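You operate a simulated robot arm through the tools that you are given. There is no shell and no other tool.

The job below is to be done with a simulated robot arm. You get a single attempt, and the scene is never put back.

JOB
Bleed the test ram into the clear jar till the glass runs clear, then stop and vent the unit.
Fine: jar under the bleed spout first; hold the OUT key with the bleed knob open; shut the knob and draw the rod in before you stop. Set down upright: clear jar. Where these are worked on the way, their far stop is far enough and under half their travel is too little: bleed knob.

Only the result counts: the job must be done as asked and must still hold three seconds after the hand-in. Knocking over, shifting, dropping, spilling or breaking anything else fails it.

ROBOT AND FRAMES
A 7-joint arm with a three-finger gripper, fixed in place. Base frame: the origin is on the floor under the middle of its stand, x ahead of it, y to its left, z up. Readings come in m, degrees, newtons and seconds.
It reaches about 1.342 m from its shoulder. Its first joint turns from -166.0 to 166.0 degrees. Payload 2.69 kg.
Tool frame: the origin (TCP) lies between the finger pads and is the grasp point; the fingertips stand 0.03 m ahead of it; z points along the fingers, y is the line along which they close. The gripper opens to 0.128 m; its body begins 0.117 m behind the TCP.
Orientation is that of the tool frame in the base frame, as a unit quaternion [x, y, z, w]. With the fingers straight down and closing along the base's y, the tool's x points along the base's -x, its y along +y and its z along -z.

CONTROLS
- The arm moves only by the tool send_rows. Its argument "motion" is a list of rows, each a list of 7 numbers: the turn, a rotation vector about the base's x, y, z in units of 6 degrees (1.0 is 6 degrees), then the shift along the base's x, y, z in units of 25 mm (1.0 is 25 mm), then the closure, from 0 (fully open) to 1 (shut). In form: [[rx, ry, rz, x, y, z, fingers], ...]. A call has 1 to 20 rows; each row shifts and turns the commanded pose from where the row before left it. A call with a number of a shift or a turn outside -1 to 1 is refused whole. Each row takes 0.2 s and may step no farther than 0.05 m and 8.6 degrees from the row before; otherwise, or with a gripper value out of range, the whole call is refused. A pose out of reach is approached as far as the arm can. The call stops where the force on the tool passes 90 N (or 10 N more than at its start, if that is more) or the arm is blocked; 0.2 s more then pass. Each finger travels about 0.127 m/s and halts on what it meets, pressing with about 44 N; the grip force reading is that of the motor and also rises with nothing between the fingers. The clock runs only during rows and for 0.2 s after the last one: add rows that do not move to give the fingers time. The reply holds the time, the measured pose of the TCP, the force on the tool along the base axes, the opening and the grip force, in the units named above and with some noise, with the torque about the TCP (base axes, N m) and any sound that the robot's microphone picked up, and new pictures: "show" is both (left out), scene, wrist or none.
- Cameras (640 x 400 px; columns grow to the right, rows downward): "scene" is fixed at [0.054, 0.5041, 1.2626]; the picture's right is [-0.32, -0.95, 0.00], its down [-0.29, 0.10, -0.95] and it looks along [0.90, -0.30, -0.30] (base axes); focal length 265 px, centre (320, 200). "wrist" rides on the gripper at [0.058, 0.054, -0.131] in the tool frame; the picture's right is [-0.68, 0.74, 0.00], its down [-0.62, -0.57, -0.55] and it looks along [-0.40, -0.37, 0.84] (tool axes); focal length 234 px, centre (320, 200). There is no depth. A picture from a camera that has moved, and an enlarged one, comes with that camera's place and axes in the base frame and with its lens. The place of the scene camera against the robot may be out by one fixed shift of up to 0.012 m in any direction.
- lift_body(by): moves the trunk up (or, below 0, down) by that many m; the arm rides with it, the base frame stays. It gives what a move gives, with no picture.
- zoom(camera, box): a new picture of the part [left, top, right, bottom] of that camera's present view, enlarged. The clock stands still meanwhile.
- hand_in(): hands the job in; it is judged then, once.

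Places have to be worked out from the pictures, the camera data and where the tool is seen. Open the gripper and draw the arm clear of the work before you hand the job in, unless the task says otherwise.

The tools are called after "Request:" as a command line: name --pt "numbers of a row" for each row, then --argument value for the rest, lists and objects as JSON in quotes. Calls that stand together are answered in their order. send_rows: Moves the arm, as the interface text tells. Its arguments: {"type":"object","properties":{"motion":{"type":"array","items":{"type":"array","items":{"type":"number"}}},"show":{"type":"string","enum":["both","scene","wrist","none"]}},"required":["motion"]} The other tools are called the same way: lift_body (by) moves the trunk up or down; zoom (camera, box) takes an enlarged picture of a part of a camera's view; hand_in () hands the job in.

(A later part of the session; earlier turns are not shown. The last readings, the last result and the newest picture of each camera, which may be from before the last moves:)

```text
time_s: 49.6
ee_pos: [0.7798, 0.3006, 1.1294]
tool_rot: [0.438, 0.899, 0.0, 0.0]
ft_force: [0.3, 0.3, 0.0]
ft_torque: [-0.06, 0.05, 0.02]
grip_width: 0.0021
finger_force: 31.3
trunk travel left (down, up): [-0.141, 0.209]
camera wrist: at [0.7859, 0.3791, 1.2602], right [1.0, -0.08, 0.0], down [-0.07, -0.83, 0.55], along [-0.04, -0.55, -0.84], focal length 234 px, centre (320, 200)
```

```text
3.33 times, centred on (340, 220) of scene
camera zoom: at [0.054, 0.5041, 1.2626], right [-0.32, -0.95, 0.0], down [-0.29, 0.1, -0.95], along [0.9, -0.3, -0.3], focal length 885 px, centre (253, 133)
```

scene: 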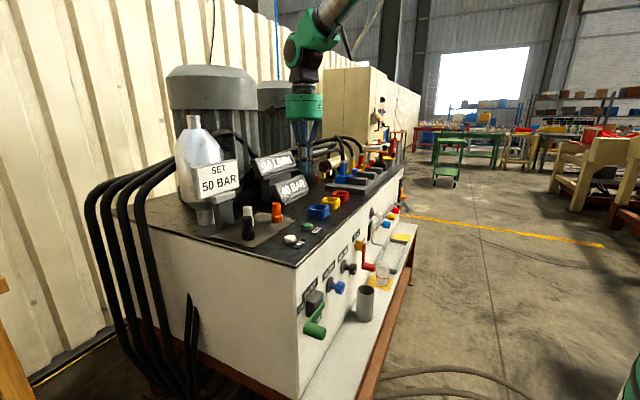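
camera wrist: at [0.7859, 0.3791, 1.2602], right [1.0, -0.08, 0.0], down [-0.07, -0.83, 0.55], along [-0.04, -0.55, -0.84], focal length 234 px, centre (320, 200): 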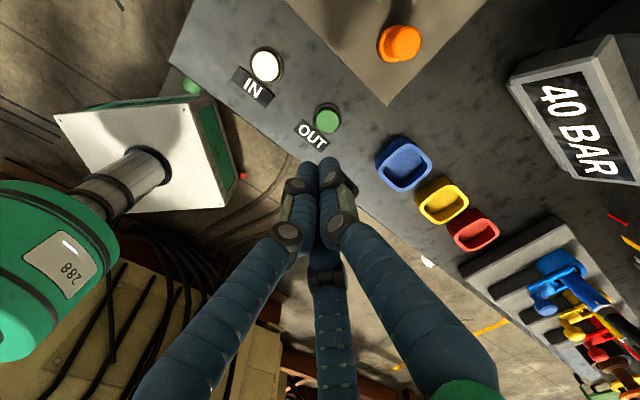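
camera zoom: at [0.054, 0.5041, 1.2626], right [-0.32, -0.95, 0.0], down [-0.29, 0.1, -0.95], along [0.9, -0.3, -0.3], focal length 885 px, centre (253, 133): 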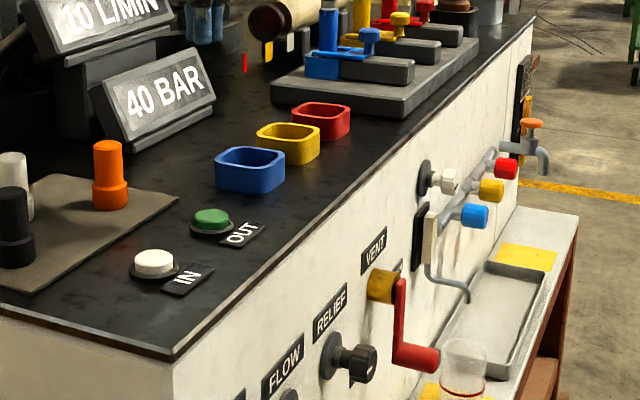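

The key is 8 mm further +x and 6 mm −y of the tool axis, at roughly (0.787, 0.2945, 0.93). I correct and come down to about 2 cm above it.

Request:
send_rows --pt "0 0 0 0.3 -0.24 -0.8 1" --pt "0 0 0 0 0 -1 1" --pt "0 0 0 0 0 -1 1" --pt "0 0 0 0 0 -1 1" --pt "0 0 0 0 0 -1 1" --pt "0 0 0 0 0 -1 1" --pt "0 0 0 0 0 0 1" --show "both"

Request:
zoom --camera "scene" --box '[270, 170, 350, 250]'

Request:
zoom --camera "wrist" --box '[240, 100, 420, 240]'

```text
time_s: 51.2
ee_pos: [0.7851, 0.2931, 0.9834]
tool_rot: [0.439, 0.899, 0.0, -0.001]
ft_force: [0.5, -0.8, 0.1]
ft_torque: [0.01, 0.02, -0.02]
grip_width: 0.002
finger_force: 31.1
trunk travel left (down, up): [-0.141, 0.209]
camera wrist: at [0.792, 0.3708, 1.1149], right [1.0, -0.08, 0.0], down [-0.07, -0.83, 0.55], along [-0.04, -0.54, -0.84], focal length 234 px, centre (320, 200)
```

scene: 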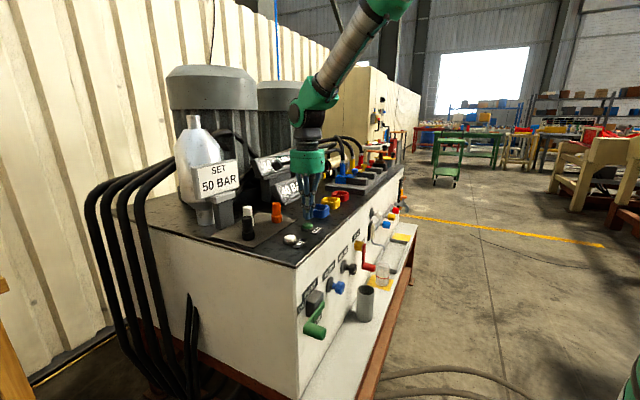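
wrist: 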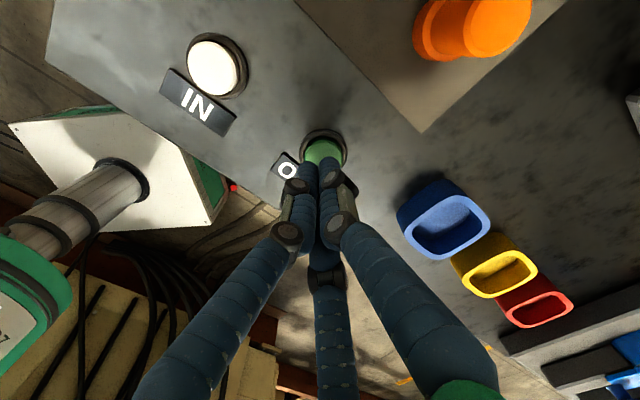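

```text
5.00 times, centred on (310, 210) of scene
camera zoom: at [0.054, 0.5041, 1.2626], right [-0.32, -0.95, 0.0], down [-0.29, 0.1, -0.95], along [0.9, -0.3, -0.3], focal length 1327 px, centre (370, 150)
```

zoom: 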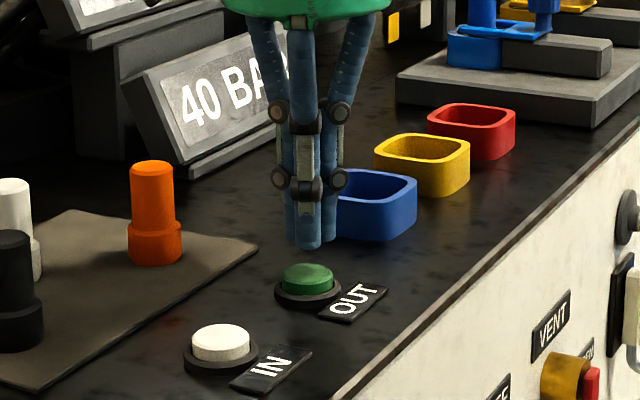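

```text
2.86 times, centred on (330, 170) of wrist
camera zoom: at [0.792, 0.3708, 1.1149], right [1.0, -0.08, 0.0], down [-0.07, -0.83, 0.55], along [-0.04, -0.54, -0.84], focal length 669 px, centre (291, 286)
```

zoom: 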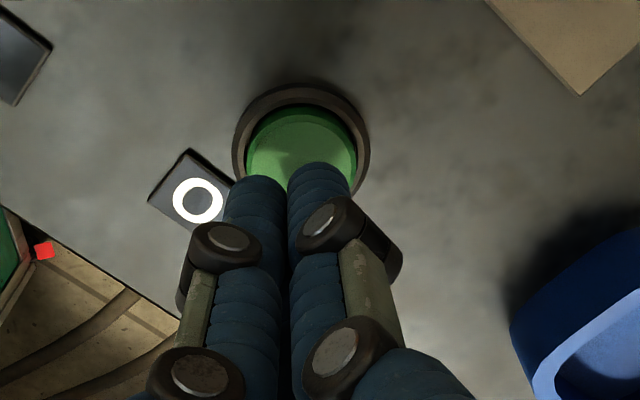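

Key centre is now about 3–4 mm further in. I correct that, then lower slowly until the key is touched.

Request:
send_rows --pt "0 0 0 0.12 0.13 -0.4 1" --pt "0 0 0 0 0 -0.2 1" --pt "0 0 0 0 0 -0.12 1" --pt "0 0 0 0 0 -0.12 1" --show "scene"

Request:
zoom --camera "scene" --box '[280, 190, 340, 250]'

```text
time_s: 52.2
ee_pos: [0.7885, 0.2958, 0.963]
tool_rot: [0.438, 0.899, 0.002, 0.0]
ft_force: [0.4, -0.8, 0.0]
ft_torque: [0.02, 0.01, 0.01]
grip_width: 0.0021
finger_force: 31.7
trunk travel left (down, up): [-0.141, 0.209]
```

scene: 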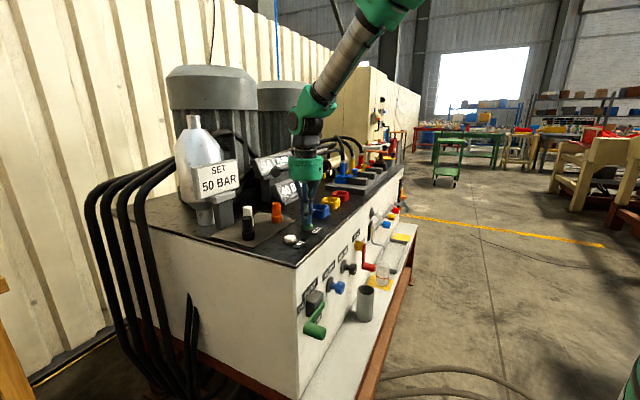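

```text
6.67 times, centred on (310, 220) of scene
camera zoom: at [0.054, 0.5041, 1.2626], right [-0.32, -0.95, 0.0], down [-0.29, 0.1, -0.95], along [0.9, -0.3, -0.3], focal length 1769 px, centre (387, 67)
```

zoom: 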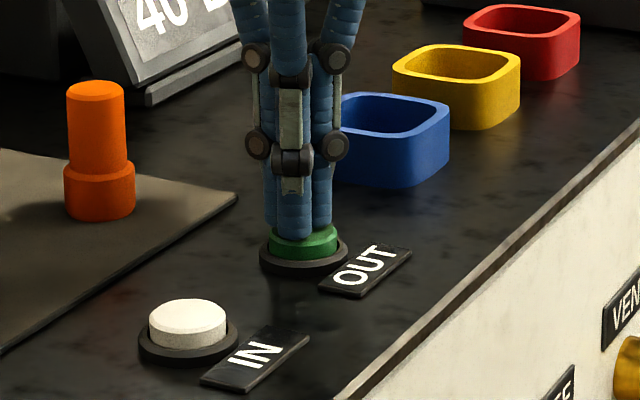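

The fingertips are just about on the key. I press down in small steps and watch force and sound.

Request:
send_rows --pt "0 0 0 0 0 -0.08 1" --pt "0 0 0 0 0 -0.08 1" --pt "0 0 0 0 0 -0.08 1" --show "scene"

Request:
zoom --camera "scene" --box '[340, 190, 420, 290]'

Request:
zoom --camera "scene" --box '[280, 190, 340, 250]'

```text
time_s: 53.0
ee_pos: [0.788, 0.2946, 0.9568]
tool_rot: [0.438, 0.899, 0.002, -0.001]
ft_force: [-0.1, 0.7, 2.3]
ft_torque: [-0.03, -0.01, 0.0]
grip_width: 0.002
finger_force: 31.1
trunk travel left (down, up): [-0.141, 0.209]
heard: click
```

scene: 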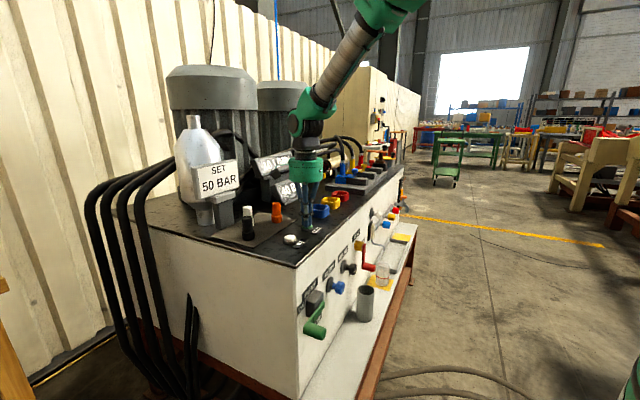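

```text
4.00 times, centred on (380, 240) of scene
camera zoom: at [0.054, 0.5041, 1.2626], right [-0.32, -0.95, 0.0], down [-0.29, 0.1, -0.95], along [0.9, -0.3, -0.3], focal length 1062 px, centre (80, 40)
```

zoom: 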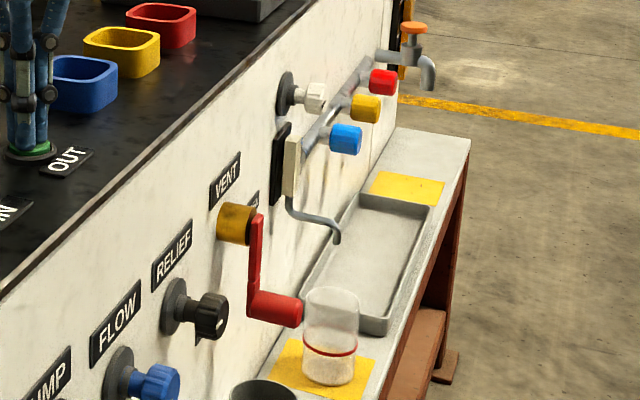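

```text
6.67 times, centred on (310, 220) of scene
camera zoom: at [0.054, 0.5041, 1.2626], right [-0.32, -0.95, 0.0], down [-0.29, 0.1, -0.95], along [0.9, -0.3, -0.3], focal length 1769 px, centre (387, 67)
```

zoom: 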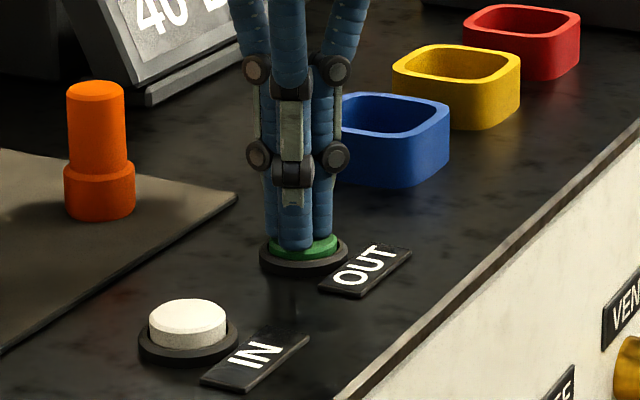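

A click: the OUT key has gone in at 2.3 N. I press 1.5 mm more to be safe and hold for a second, then check the glass and the jar.

Request:
send_rows --pt "0 0 0 0 0 -0.06 1" --pt "0 0 0 0 0 0 1" --pt "0 0 0 0 0 0 1" --pt "0 0 0 0 0 0 1" --pt "0 0 0 0 0 0 1" --show "both"

Request:
zoom --camera "scene" --box '[355, 210, 415, 290]'

Request:
zoom --camera "scene" --box '[310, 140, 420, 200]'

```text
time_s: 54.2
ee_pos: [0.7889, 0.2962, 0.9564]
tool_rot: [0.438, 0.899, 0.002, 0.0]
ft_force: [2.1, -1.2, 7.0]
ft_torque: [-0.04, -0.06, 0.01]
grip_width: 0.0061
finger_force: 30.8
trunk travel left (down, up): [-0.141, 0.209]
camera wrist: at [0.7949, 0.3749, 1.0877], right [1.0, -0.08, 0.0], down [-0.07, -0.84, 0.55], along [-0.04, -0.54, -0.84], focal length 234 px, centre (320, 200)
```

scene: 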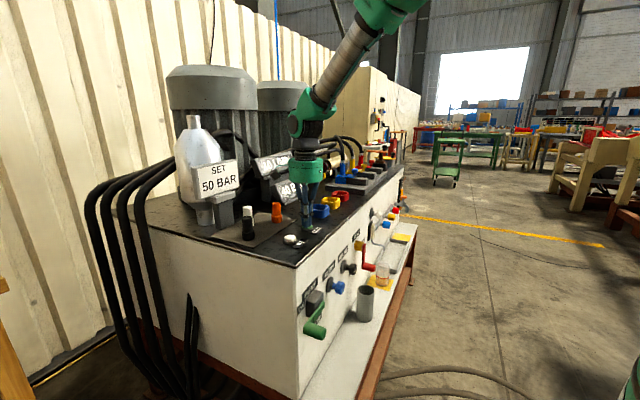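
wrist: 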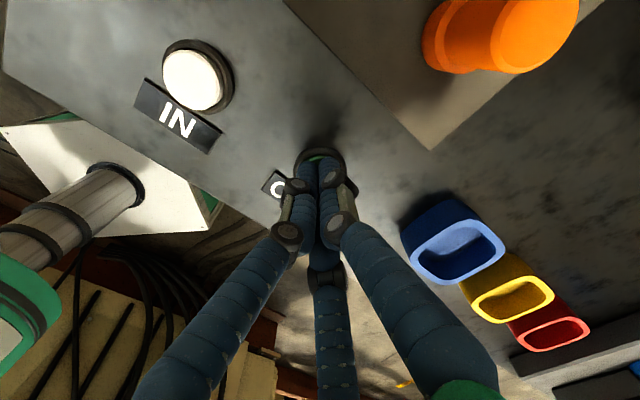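

```text
5.00 times, centred on (385, 250) of scene
camera zoom: at [0.054, 0.5041, 1.2626], right [-0.32, -0.95, 0.0], down [-0.29, 0.1, -0.95], along [0.9, -0.3, -0.3], focal length 1327 px, centre (-5, -50)
```

zoom: 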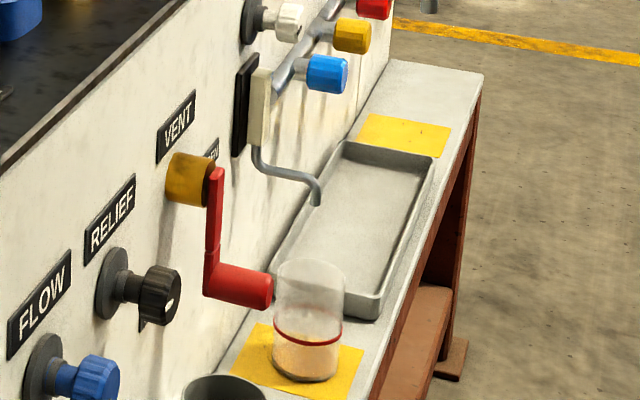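

```text
5.82 times, centred on (365, 170) of scene
camera zoom: at [0.054, 0.5041, 1.2626], right [-0.32, -0.95, 0.0], down [-0.29, 0.1, -0.95], along [0.9, -0.3, -0.3], focal length 1544 px, centre (58, 374)
```

zoom: 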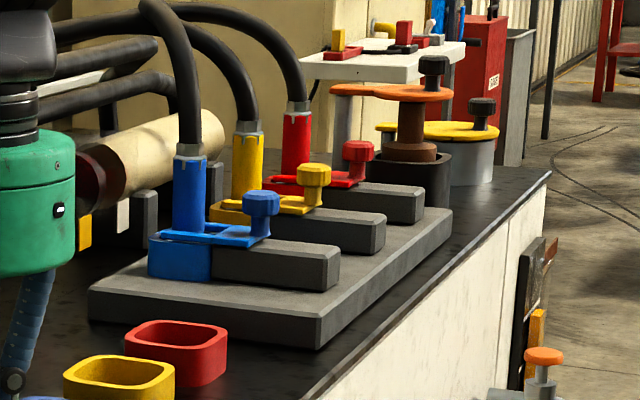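

The jar is starting to fill with amber oil. I zoom tighter on jar and glass to read the state before holding further.

Request:
zoom --camera "scene" --box '[370, 255, 410, 295]'

Request:
zoom --camera "scene" --box '[395, 215, 425, 245]'

Request:
zoom --camera "scene" --box '[395, 205, 420, 255]'

```text
10.00 times, centred on (390, 275) of scene
camera zoom: at [0.054, 0.5041, 1.2626], right [-0.32, -0.95, 0.0], down [-0.29, 0.1, -0.95], along [0.9, -0.3, -0.3], focal length 2654 px, centre (-380, -550)
```

zoom: 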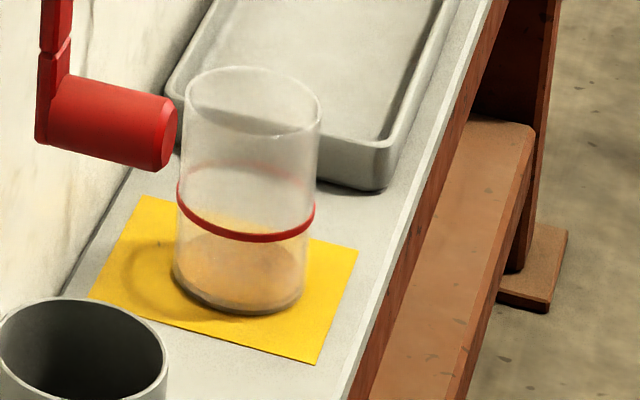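

```text
13.33 times, centred on (410, 230) of scene
camera zoom: at [0.054, 0.5041, 1.2626], right [-0.32, -0.95, 0.0], down [-0.29, 0.1, -0.95], along [0.9, -0.3, -0.3], focal length 3539 px, centre (-880, -200)
```

zoom: 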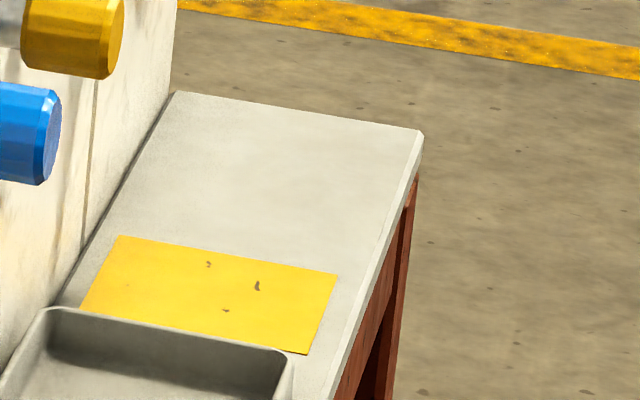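

```text
8.00 times, centred on (408, 230) of scene
camera zoom: at [0.054, 0.5041, 1.2626], right [-0.32, -0.95, 0.0], down [-0.29, 0.1, -0.95], along [0.9, -0.3, -0.3], focal length 2123 px, centre (-380, -40)
```

zoom: 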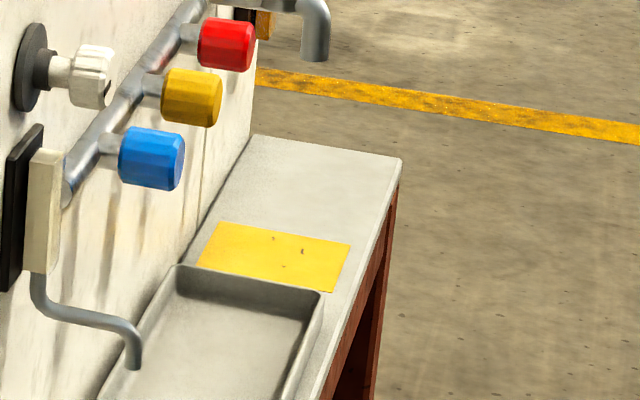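

There is a thin amber layer in the jar, and the glass is still milky cream. I keep holding OUT for another second and compare.

Request:
send_rows --pt "0 0 0 0 0 0 1" --pt "0 0 0 0 0 0 1" --pt "0 0 0 0 0 0 1" --pt "0 0 0 0 0 0 1" --show "scene"

Request:
zoom --camera "scene" --box '[365, 205, 415, 295]'

Request:
zoom --camera "scene" --box '[370, 255, 410, 295]'

```text
time_s: 55.2
ee_pos: [0.7888, 0.296, 0.9562]
tool_rot: [0.438, 0.899, 0.002, 0.0]
ft_force: [2.6, 0.6, 8.5]
ft_torque: [-0.01, -0.08, 0.0]
grip_width: 0.0059
finger_force: 31.7
trunk travel left (down, up): [-0.141, 0.209]
```

scene: 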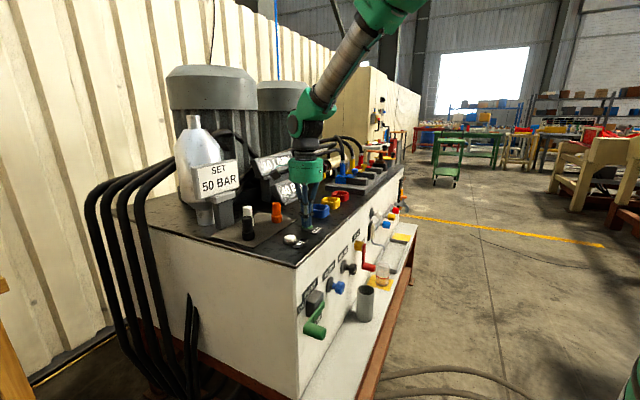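

```text
4.44 times, centred on (390, 250) of scene
camera zoom: at [0.054, 0.5041, 1.2626], right [-0.32, -0.95, 0.0], down [-0.29, 0.1, -0.95], along [0.9, -0.3, -0.3], focal length 1180 px, centre (9, -22)
```

zoom: 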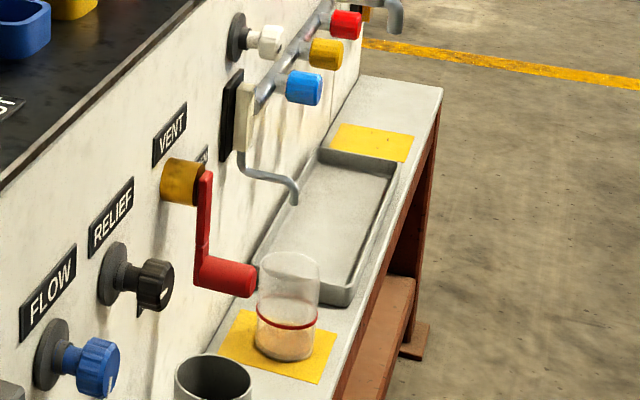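

```text
10.00 times, centred on (390, 275) of scene
camera zoom: at [0.054, 0.5041, 1.2626], right [-0.32, -0.95, 0.0], down [-0.29, 0.1, -0.95], along [0.9, -0.3, -0.3], focal length 2654 px, centre (-380, -550)
```

zoom: 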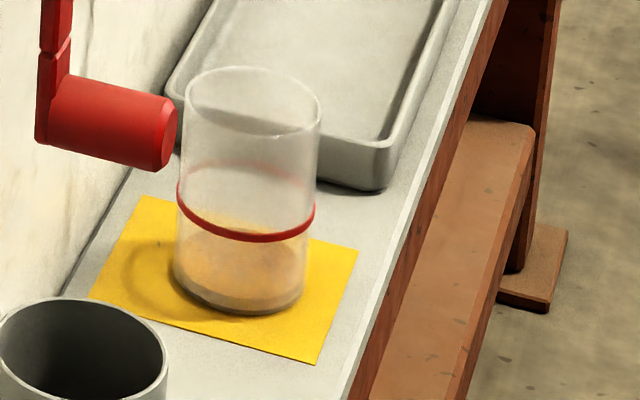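

The level rose slightly and the glass is still cream, so OUT is working. I hold for two more seconds.

Request:
send_rows --pt "0 0 0 0 0 0 1" --pt "0 0 0 0 0 0 1" --pt "0 0 0 0 0 0 1" --pt "0 0 0 0 0 0 1" --pt "0 0 0 0 0 0 1" --pt "0 0 0 0 0 0 1" --pt "0 0 0 0 0 0 1" --pt "0 0 0 0 0 0 1" --pt "0 0 0 0 0 0 1" --show "scene"

Request:
zoom --camera "scene" --box '[365, 205, 415, 295]'

Request:
zoom --camera "scene" --box '[370, 255, 410, 295]'

Request:
zoom --camera "scene" --box '[310, 140, 420, 200]'

```text
time_s: 57.2
ee_pos: [0.7888, 0.2959, 0.9572]
tool_rot: [0.439, 0.899, 0.001, 0.0]
ft_force: [3.9, 1.6, 9.6]
ft_torque: [0.01, -0.05, 0.02]
grip_width: 0.0059
finger_force: 31.1
trunk travel left (down, up): [-0.141, 0.209]
```

scene: 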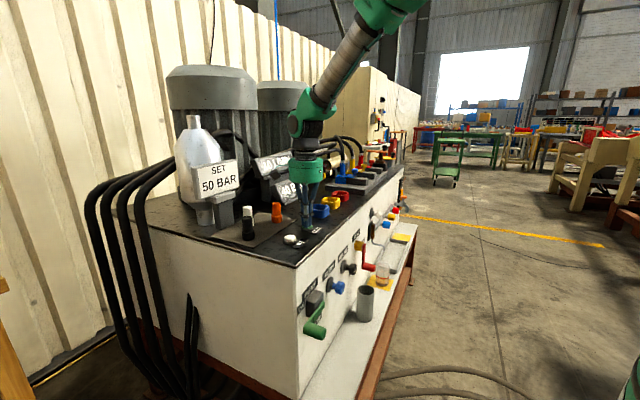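

```text
4.44 times, centred on (390, 250) of scene
camera zoom: at [0.054, 0.5041, 1.2626], right [-0.32, -0.95, 0.0], down [-0.29, 0.1, -0.95], along [0.9, -0.3, -0.3], focal length 1180 px, centre (9, -22)
```

zoom: 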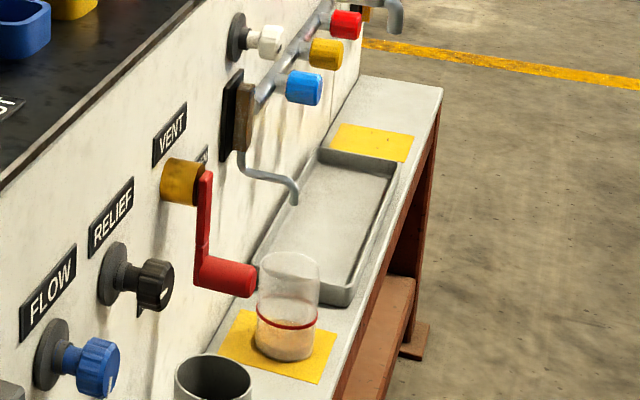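

```text
10.00 times, centred on (390, 275) of scene
camera zoom: at [0.054, 0.5041, 1.2626], right [-0.32, -0.95, 0.0], down [-0.29, 0.1, -0.95], along [0.9, -0.3, -0.3], focal length 2654 px, centre (-380, -550)
```

zoom: 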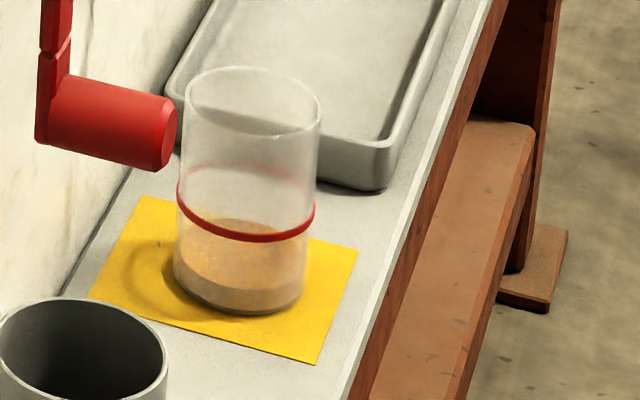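

```text
5.82 times, centred on (365, 170) of scene
camera zoom: at [0.054, 0.5041, 1.2626], right [-0.32, -0.95, 0.0], down [-0.29, 0.1, -0.95], along [0.9, -0.3, -0.3], focal length 1544 px, centre (58, 374)
```

zoom: 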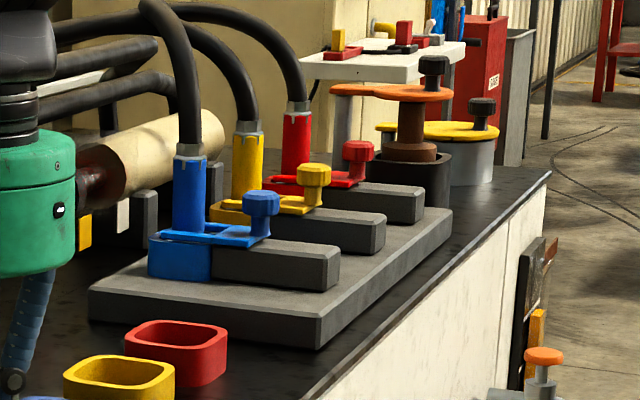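

The glass changed from milky cream to clear amber. I zoom in to confirm before letting go.

Request:
zoom --camera "scene" --box '[380, 205, 420, 255]'

Request:
zoom --camera "scene" --box '[385, 215, 405, 240]'

```text
8.00 times, centred on (400, 230) of scene
camera zoom: at [0.054, 0.5041, 1.2626], right [-0.32, -0.95, 0.0], down [-0.29, 0.1, -0.95], along [0.9, -0.3, -0.3], focal length 2123 px, centre (-320, -40)
```

zoom: 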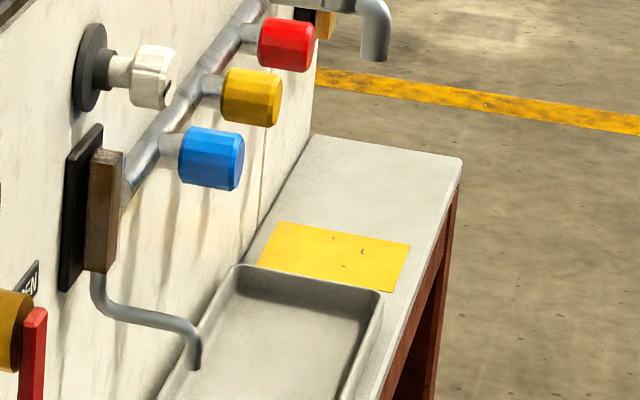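

```text
16.00 times, centred on (395, 228) of scene
camera zoom: at [0.054, 0.5041, 1.2626], right [-0.32, -0.95, 0.0], down [-0.29, 0.1, -0.95], along [0.9, -0.3, -0.3], focal length 4246 px, centre (-880, -240)
```

zoom: 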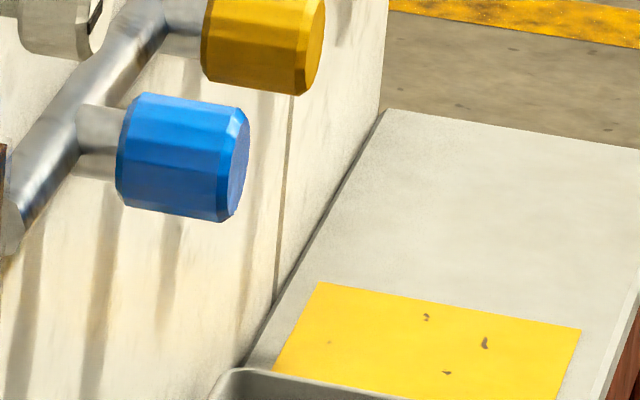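

The glass is now a see-through amber. The jar level is well below the red line, so I hold another 0.6 s to see whether the colour still changes.

Request:
send_rows --pt "0 0 0 0 0 0 1" --pt "0 0 0 0 0 0 1" --show "none"

Request:
zoom --camera "scene" --box '[380, 205, 420, 255]'

Request:
zoom --camera "scene" --box '[370, 255, 410, 295]'

```text
time_s: 57.8
ee_pos: [0.7882, 0.2973, 0.9561]
tool_rot: [0.438, 0.899, 0.002, 0.0]
ft_force: [3.1, 1.2, 9.8]
ft_torque: [-0.01, -0.08, 0.0]
grip_width: 0.0059
finger_force: 31.2
trunk travel left (down, up): [-0.141, 0.209]
```

```text
8.00 times, centred on (400, 230) of scene
camera zoom: at [0.054, 0.5041, 1.2626], right [-0.32, -0.95, 0.0], down [-0.29, 0.1, -0.95], along [0.9, -0.3, -0.3], focal length 2123 px, centre (-320, -40)
```

zoom: 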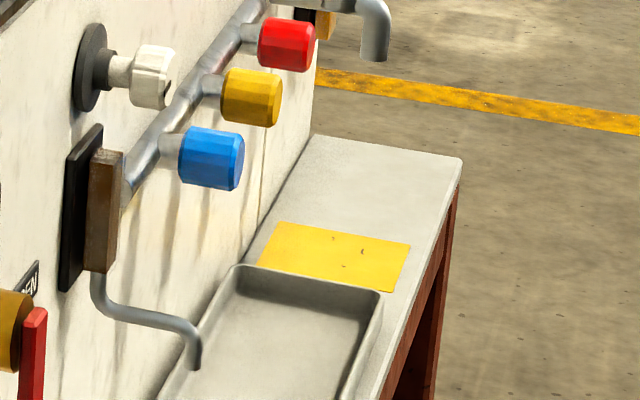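

```text
10.00 times, centred on (390, 275) of scene
camera zoom: at [0.054, 0.5041, 1.2626], right [-0.32, -0.95, 0.0], down [-0.29, 0.1, -0.95], along [0.9, -0.3, -0.3], focal length 2654 px, centre (-380, -550)
```

zoom: 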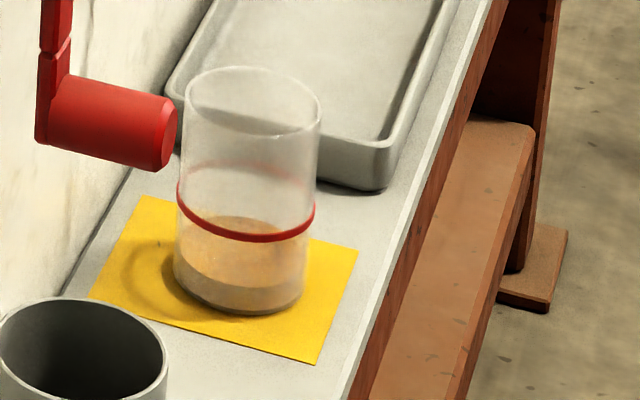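

No further change, so the bleed is complete. I release OUT by lifting straight up.

Request:
send_rows --pt "0 0 0 0 0 0.6 1" --pt "0 0 0 0 0 1 1" --pt "0 0 0 0 0 1 1" --pt "0 0 0 0 0 1 1" --pt "0 0 0 0 0 1 1" --pt "0 0 0 0 0 1 1" --pt "0 0 0 0 0 1 1" --show "scene"

Request:
zoom --camera "scene" --box '[280, 160, 420, 290]'

```text
time_s: 59.4
ee_pos: [0.7886, 0.2963, 1.1205]
tool_rot: [0.439, 0.899, 0.001, 0.0]
ft_force: [0.8, 0.3, 0.1]
ft_torque: [-0.01, -0.02, -0.01]
grip_width: 0.002
finger_force: 31.8
trunk travel left (down, up): [-0.141, 0.209]
```

scene: 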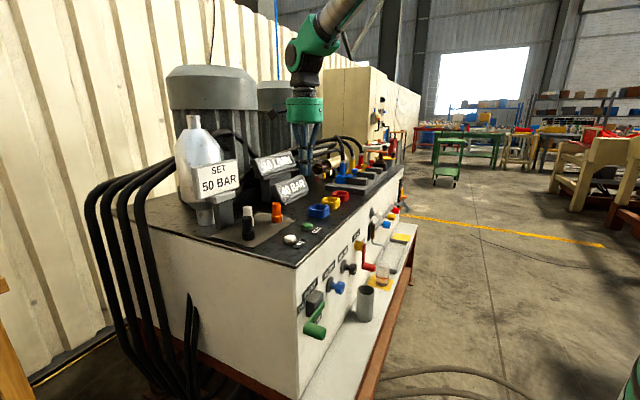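

```text
3.08 times, centred on (350, 225) of scene
camera zoom: at [0.054, 0.5041, 1.2626], right [-0.32, -0.95, 0.0], down [-0.29, 0.1, -0.95], along [0.9, -0.3, -0.3], focal length 817 px, centre (228, 123)
```

zoom: 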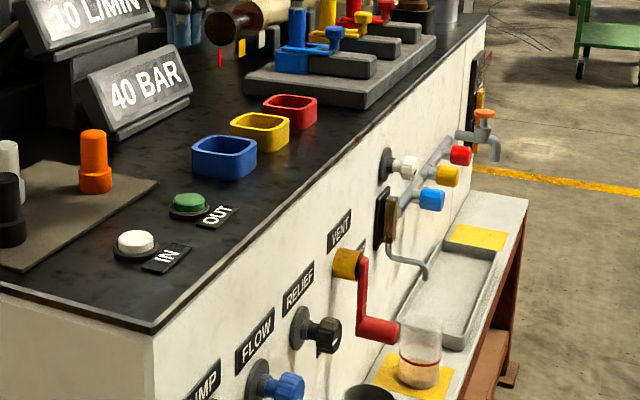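

OUT is released and sprung back. I now retrace the path to the bleed knob: tilt level and back away first.

Request:
send_rows --pt "0.964 -0.964 0 -0.79 -0.79 0 1" --pt "0.964 -0.964 0 -0.79 -0.79 0 1" --pt "0.964 -0.964 0 -0.79 -0.79 0 1" --pt "0.964 -0.964 0 -0.79 -0.79 0 1" --pt "0.964 -0.964 0 -0.79 -0.79 0 1" --pt "0.964 -0.964 0 -0.79 -0.79 0 1" --pt "0.964 -0.964 0 -0.79 -0.79 0 1" --pt "0.964 -0.964 0 -0.79 -0.79 0 1" --pt "0.964 -0.964 0 -0.79 -0.79 0 1" --pt "0.964 -0.964 0 -0.79 -0.79 0 1" --pt "0.964 -0.964 0 -0.79 -0.79 0 1" --show "none"

Request:
send_rows --pt "0.884 0.884 0 1 -1 -0.9 0.8" --pt "0.884 0.884 0 1 -1 -0.9 0.53" --pt "0.884 0.884 0 1 -1 -0.9 0.53" --pt "0.884 0.884 0 1 -1 -0.9 0.53" --pt "0.884 0.884 0 1 -1 -0.9 0.53" --pt "0.884 0.884 0 1 -1 -0.9 0.53" --pt "0.884 0.884 0 1 -1 -0.9 0.53" --pt "0.884 0.884 0 1 -1 -0.9 0.53" --pt "0.884 0.884 0 1 -1 -0.9 0.53" --pt "0.884 0.884 0 1 -1 -0.9 0.53" --pt "0.884 0.884 0 1 -1 -0.9 0.53" --pt "0.884 0.884 0 1 -1 -0.9 0.53" --pt "0.884 0.884 0 1 -1 -0.9 0.53" --show "both"

```text
time_s: 61.8
ee_pos: [0.5684, 0.0789, 1.121]
tool_rot: [0.309, 0.635, 0.67, 0.231]
ft_force: [-0.8, -0.2, 0.0]
ft_torque: [-0.02, 0.0, -0.02]
grip_width: 0.0021
finger_force: 32.0
trunk travel left (down, up): [-0.141, 0.209]
```

```text
time_s: 64.6
ee_pos: [0.8982, -0.2457, 0.8294]
tool_rot: [0.682, 0.185, 0.614, -0.351]
ft_force: [-0.3, 0.0, 1.0]
ft_torque: [-0.03, 0.06, -0.02]
grip_width: 0.0602
finger_force: 0.1
trunk travel left (down, up): [-0.141, 0.209]
camera wrist: at [0.8525, -0.386, 0.873], right [0.38, -0.38, -0.84], down [-0.88, 0.11, -0.45], along [0.27, 0.92, -0.3], focal length 234 px, centre (320, 200)
```

scene: 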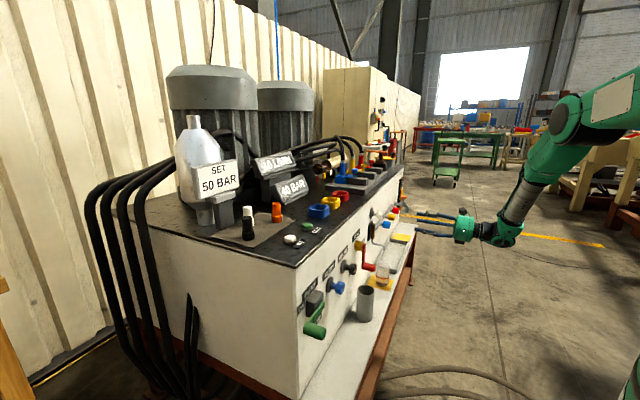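
wrist: 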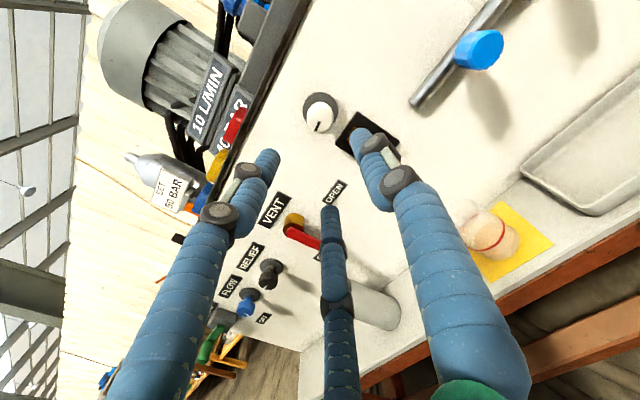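

I am back in front of the knob at the same roll as when I left it (a≈0.809, z≈0.829). I advance and grip it again.

Request:
send_rows --pt "0 0 0 1 0.98 0.02 0.53" --pt "0 0 0 1 1 0 0.53" --pt "0 0 0 1 1 0 0.53" --pt "0 0 0 1 0.98 0 0.53" --pt "0 0 0 0.6 0.6 0 0.53" --pt "0 0 0 0.5 0.5 0 0.53" --pt "0 0 0 0 0 0 0.53" --show "wrist"

Request:
zoom --camera "wrist" --box '[200, 80, 460, 260]'

```text
time_s: 66.2
ee_pos: [1.0245, -0.1193, 0.8295]
tool_rot: [0.682, 0.186, 0.615, -0.35]
ft_force: [0.0, -0.2, -0.2]
ft_torque: [-0.02, -0.04, -0.01]
grip_width: 0.06
finger_force: 0.0
trunk travel left (down, up): [-0.141, 0.209]
camera wrist: at [0.9785, -0.2589, 0.8724], right [0.38, -0.39, -0.84], down [-0.88, 0.11, -0.46], along [0.27, 0.92, -0.3], focal length 234 px, centre (320, 200)
```

wrist: 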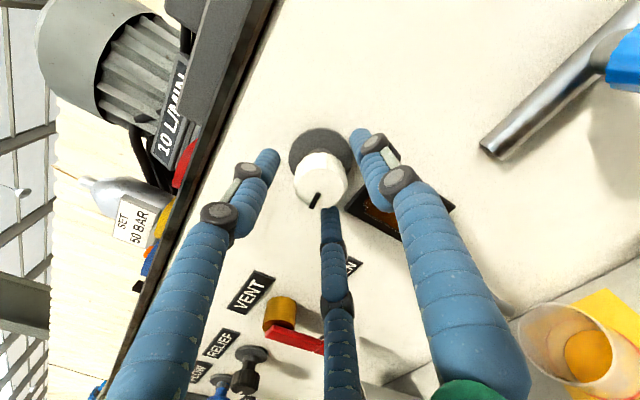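

```text
2.22 times, centred on (330, 170) of wrist
camera zoom: at [0.9785, -0.2589, 0.8724], right [0.38, -0.39, -0.84], down [-0.88, 0.11, -0.46], along [0.27, 0.92, -0.3], focal length 520 px, centre (298, 267)
```

zoom: 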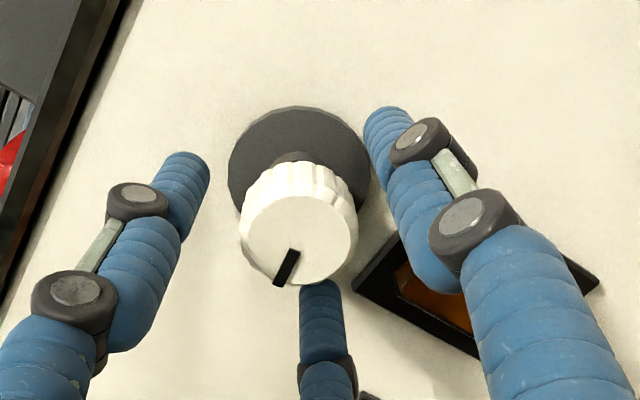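

The glass looks properly clear (amber, with its ports visible). I close on the knob and turn it counter-clockwise back towards shut.

Request:
send_rows --pt "0 0 0 0 0 0 0.65" --pt "0 0 0 0 0 0 0.75" --pt "0 0 0 0 0 0 0.85" --pt "0 0 0 0 0 0 0.85" --pt "-0.8 -0.8 0 0 0 0 0.85" --pt "-0.95 -0.95 0 0 0 0 0.85" --pt "-0.95 -0.95 0 0 0 0 0.85" --pt "-0.95 -0.95 0 0 0 0 0.85" --pt "-0.95 -0.95 0 0 0 0 0.85" --pt "-0.95 -0.95 0 0 0 0 0.85" --pt "-0.95 -0.95 0 0 0 0 0.85" --pt "0 0 0 0 0 0 0.85" --show "wrist"

Request:
zoom --camera "wrist" --box '[200, 80, 460, 260]'

```text
time_s: 68.8
ee_pos: [1.0243, -0.1211, 0.8301]
tool_rot: [0.517, 0.481, 0.707, -0.025]
ft_force: [46.1, -1.3, 5.2]
ft_torque: [0.11, -0.11, -0.59]
grip_width: 0.0349
finger_force: 45.4
trunk travel left (down, up): [-0.141, 0.209]
camera wrist: at [0.9341, -0.2149, 0.909], right [0.71, -0.71, -0.03], down [-0.4, -0.37, -0.84], along [0.58, 0.6, -0.55], focal length 234 px, centre (320, 200)
```

wrist: 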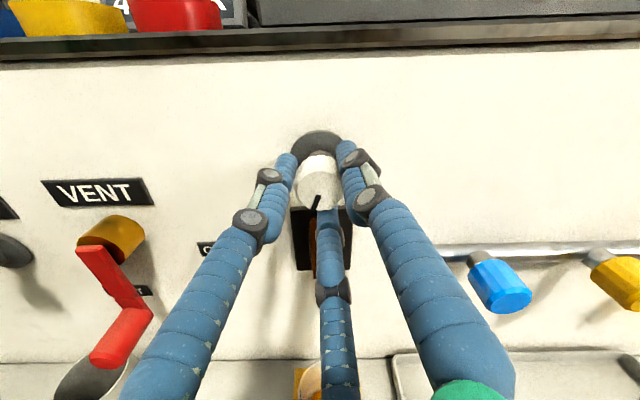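

```text
2.22 times, centred on (330, 170) of wrist
camera zoom: at [0.9341, -0.2149, 0.909], right [0.71, -0.71, -0.03], down [-0.4, -0.37, -0.84], along [0.58, 0.6, -0.55], focal length 520 px, centre (298, 267)
```

zoom: 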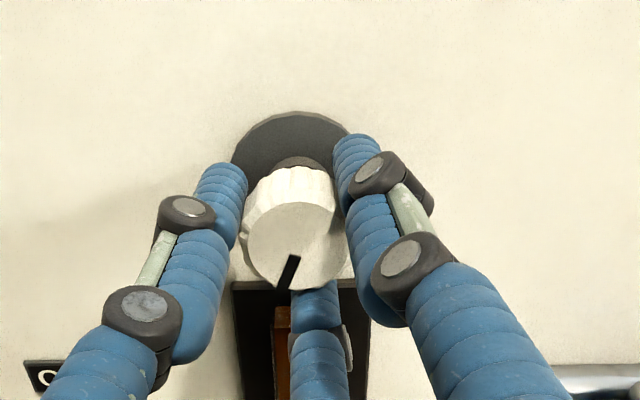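

The pointer still follows the fingers; about 20° remain to straight down. I relieve the side load slightly and turn the rest of the way onto the stop.

Request:
send_rows --pt "0 0 0 0.06 0 0 0.85" --pt "-0.8 -0.8 0 0 0 0 0.85" --pt "-0.9 -0.9 0 0 0 0 0.85" --pt "-0.9 -0.9 0 0 0 0 0.85" --pt "-0.6 -0.6 0 0 0 0 0.85" --pt "0 0 0 0 0 0 0.85" --show "wrist"

Request:
zoom --camera "wrist" --box '[200, 80, 460, 260]'

```text
time_s: 70.2
ee_pos: [1.0247, -0.1208, 0.8304]
tool_rot: [0.39, 0.589, 0.694, 0.141]
ft_force: [20.3, -1.6, 19.1]
ft_torque: [0.86, 0.06, -0.28]
grip_width: 0.0352
finger_force: 44.8
trunk travel left (down, up): [-0.141, 0.209]
camera wrist: at [0.9083, -0.1898, 0.9013], right [0.64, -0.64, 0.43], down [-0.13, -0.64, -0.76], along [0.76, 0.43, -0.49], focal length 234 px, centre (320, 200)
```

wrist: 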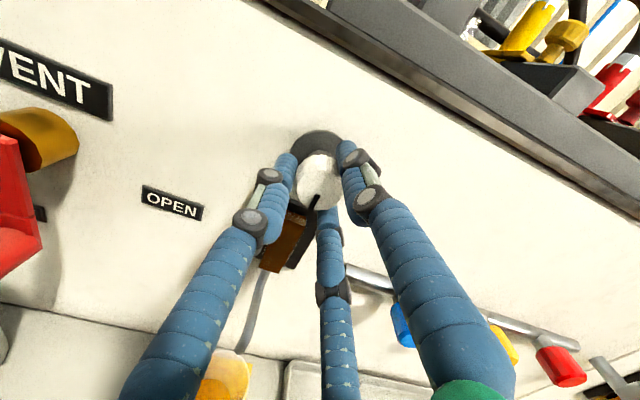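

```text
2.22 times, centred on (330, 170) of wrist
camera zoom: at [0.9083, -0.1898, 0.9013], right [0.64, -0.64, 0.43], down [-0.13, -0.64, -0.76], along [0.76, 0.43, -0.49], focal length 520 px, centre (298, 267)
```

zoom: 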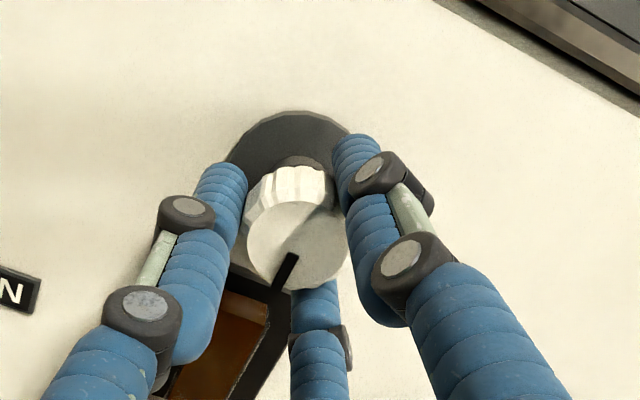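

Torque is 0.65 N·m with the pointer straight down or a hair past: the knob is on its shut stop. I let go and back off, then verify the pointer.

Request:
send_rows --pt "0 0 0 0 0 0 0.8" --pt "0 0 0 0 0 0 0.7" --pt "0 0 0 0 0 0 0.55" --pt "0 0 0 0 0 0 0.53" --pt "0 0 0 -0.5 -0.5 0 0.53" --pt "0 0 0 -0.8 -0.8 0 0.53" --pt "0 0 0 -1 -1 0 0.53" --pt "0 0 0 -1 -1 0 0.53" --pt "0 0 0 -1 -1 0 0.53" --pt "0 0 0 -1 -1 0 0.53" --show "both"

Request:
zoom --camera "wrist" --box '[260, 60, 380, 160]'

Request:
zoom --camera "scene" --box '[365, 205, 415, 295]'

```text
time_s: 72.4
ee_pos: [0.8938, -0.2517, 0.8289]
tool_rot: [0.39, 0.589, 0.694, 0.14]
ft_force: [0.7, -0.2, 0.0]
ft_torque: [0.01, 0.0, 0.03]
grip_width: 0.0603
finger_force: 0.0
trunk travel left (down, up): [-0.141, 0.209]
camera wrist: at [0.7761, -0.3201, 0.9008], right [0.64, -0.64, 0.43], down [-0.13, -0.64, -0.76], along [0.76, 0.43, -0.49], focal length 234 px, centre (320, 200)
```

scene: 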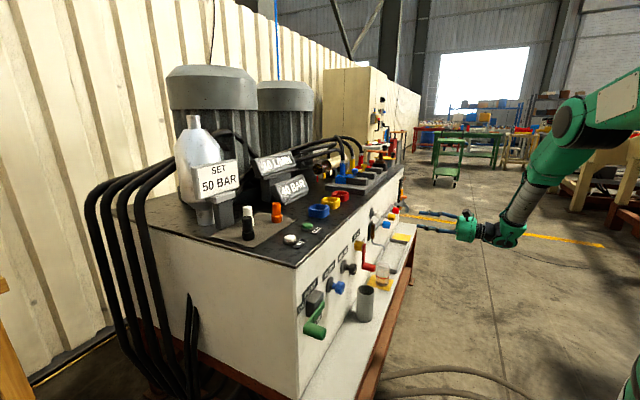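
wrist: 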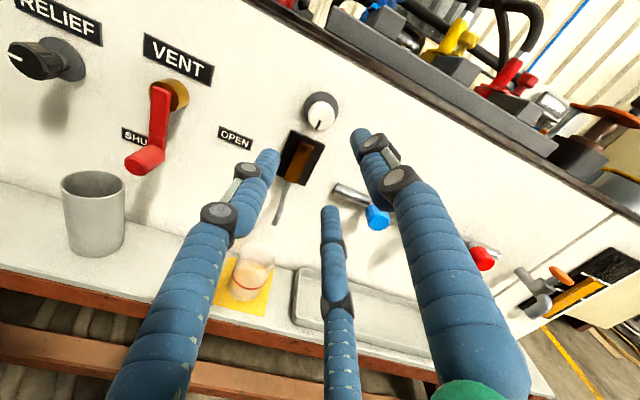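

```text
4.00 times, centred on (320, 110) of wrist
camera zoom: at [0.7761, -0.3201, 0.9008], right [0.64, -0.64, 0.43], down [-0.13, -0.64, -0.76], along [0.76, 0.43, -0.49], focal length 937 px, centre (320, 560)
```

zoom: 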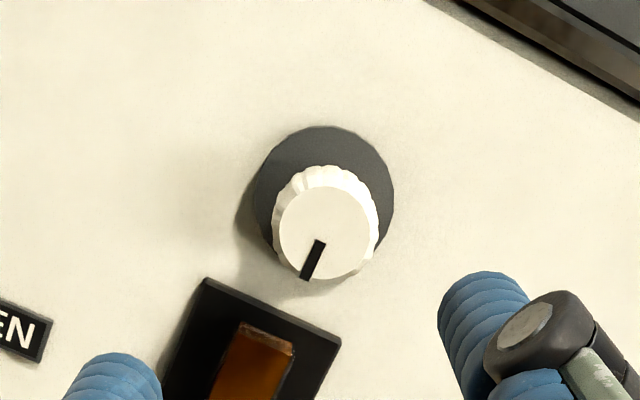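

```text
4.44 times, centred on (390, 250) of scene
camera zoom: at [0.054, 0.5041, 1.2626], right [-0.32, -0.95, 0.0], down [-0.29, 0.1, -0.95], along [0.9, -0.3, -0.3], focal length 1180 px, centre (9, -22)
```

zoom: 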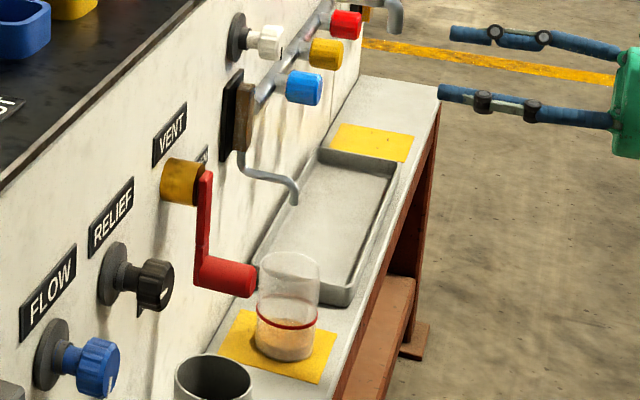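

The pointer is straight down (shut), the glass amber, and the jar level well below its line. Next is drawing the rod in with IN, located at about (0.719, 0.3655). I travel back along the bench, rising and rolling the wrist so the camera stays clear of the posts.

Request:
send_rows --pt "0.65 0.65 0 -1 1 0.75 0.8" --pt "0.65 0.65 0 -1 1 0.75 1" --pt "0.65 0.65 0 -1 1 0.75 1" --pt "0.65 0.65 0 -1 1 0.75 1" --pt "0.65 0.65 0 -1 1 0.75 1" --pt "0.65 0.65 0 -1 1 0.75 1" --pt "0.65 0.65 0 -1 1 0.75 1" --pt "0.65 0.65 0 -1 1 0.75 1" --pt "0.65 0.65 0 -1 1 0.75 1" --pt "0.65 0.65 0 -1 1 0.75 1" --pt "0.65 0.65 0 -1 1 0.75 1" --pt "0.65 0.65 0 -1 1 0.75 1" --pt "0.65 0.65 0 -1 1 0.75 1" --pt "0.65 0.65 0 -1 1 0.75 1" --pt "0.65 0.65 0 -1 1 0.75 1" --pt "0 0 0 -0.85 0.85 0.75 1" --show "both"

```text
time_s: 75.8
ee_pos: [0.4959, 0.1443, 1.1312]
tool_rot: [0.683, 0.183, 0.614, -0.351]
ft_force: [0.5, -0.6, 0.2]
ft_torque: [0.01, -0.03, 0.06]
grip_width: 0.0021
finger_force: 31.6
trunk travel left (down, up): [-0.141, 0.209]
camera wrist: at [0.4503, 0.0039, 1.1737], right [0.38, -0.38, -0.84], down [-0.89, 0.11, -0.45], along [0.27, 0.92, -0.29], focal length 234 px, centre (320, 200)
```

scene: 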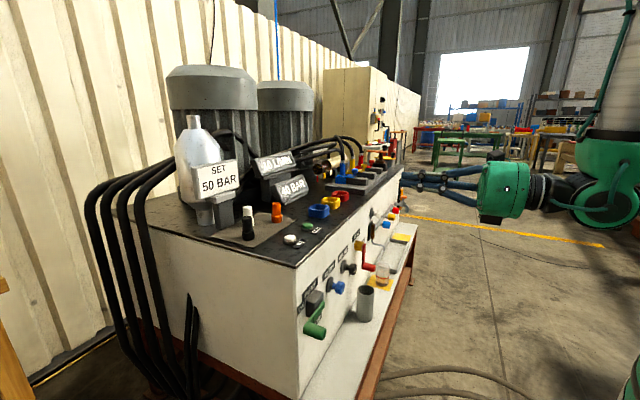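
wrist: 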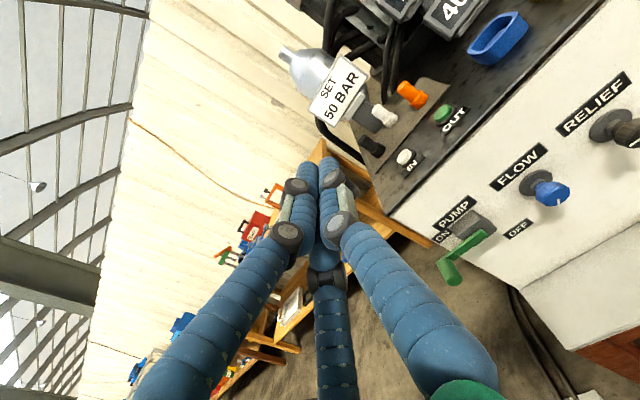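

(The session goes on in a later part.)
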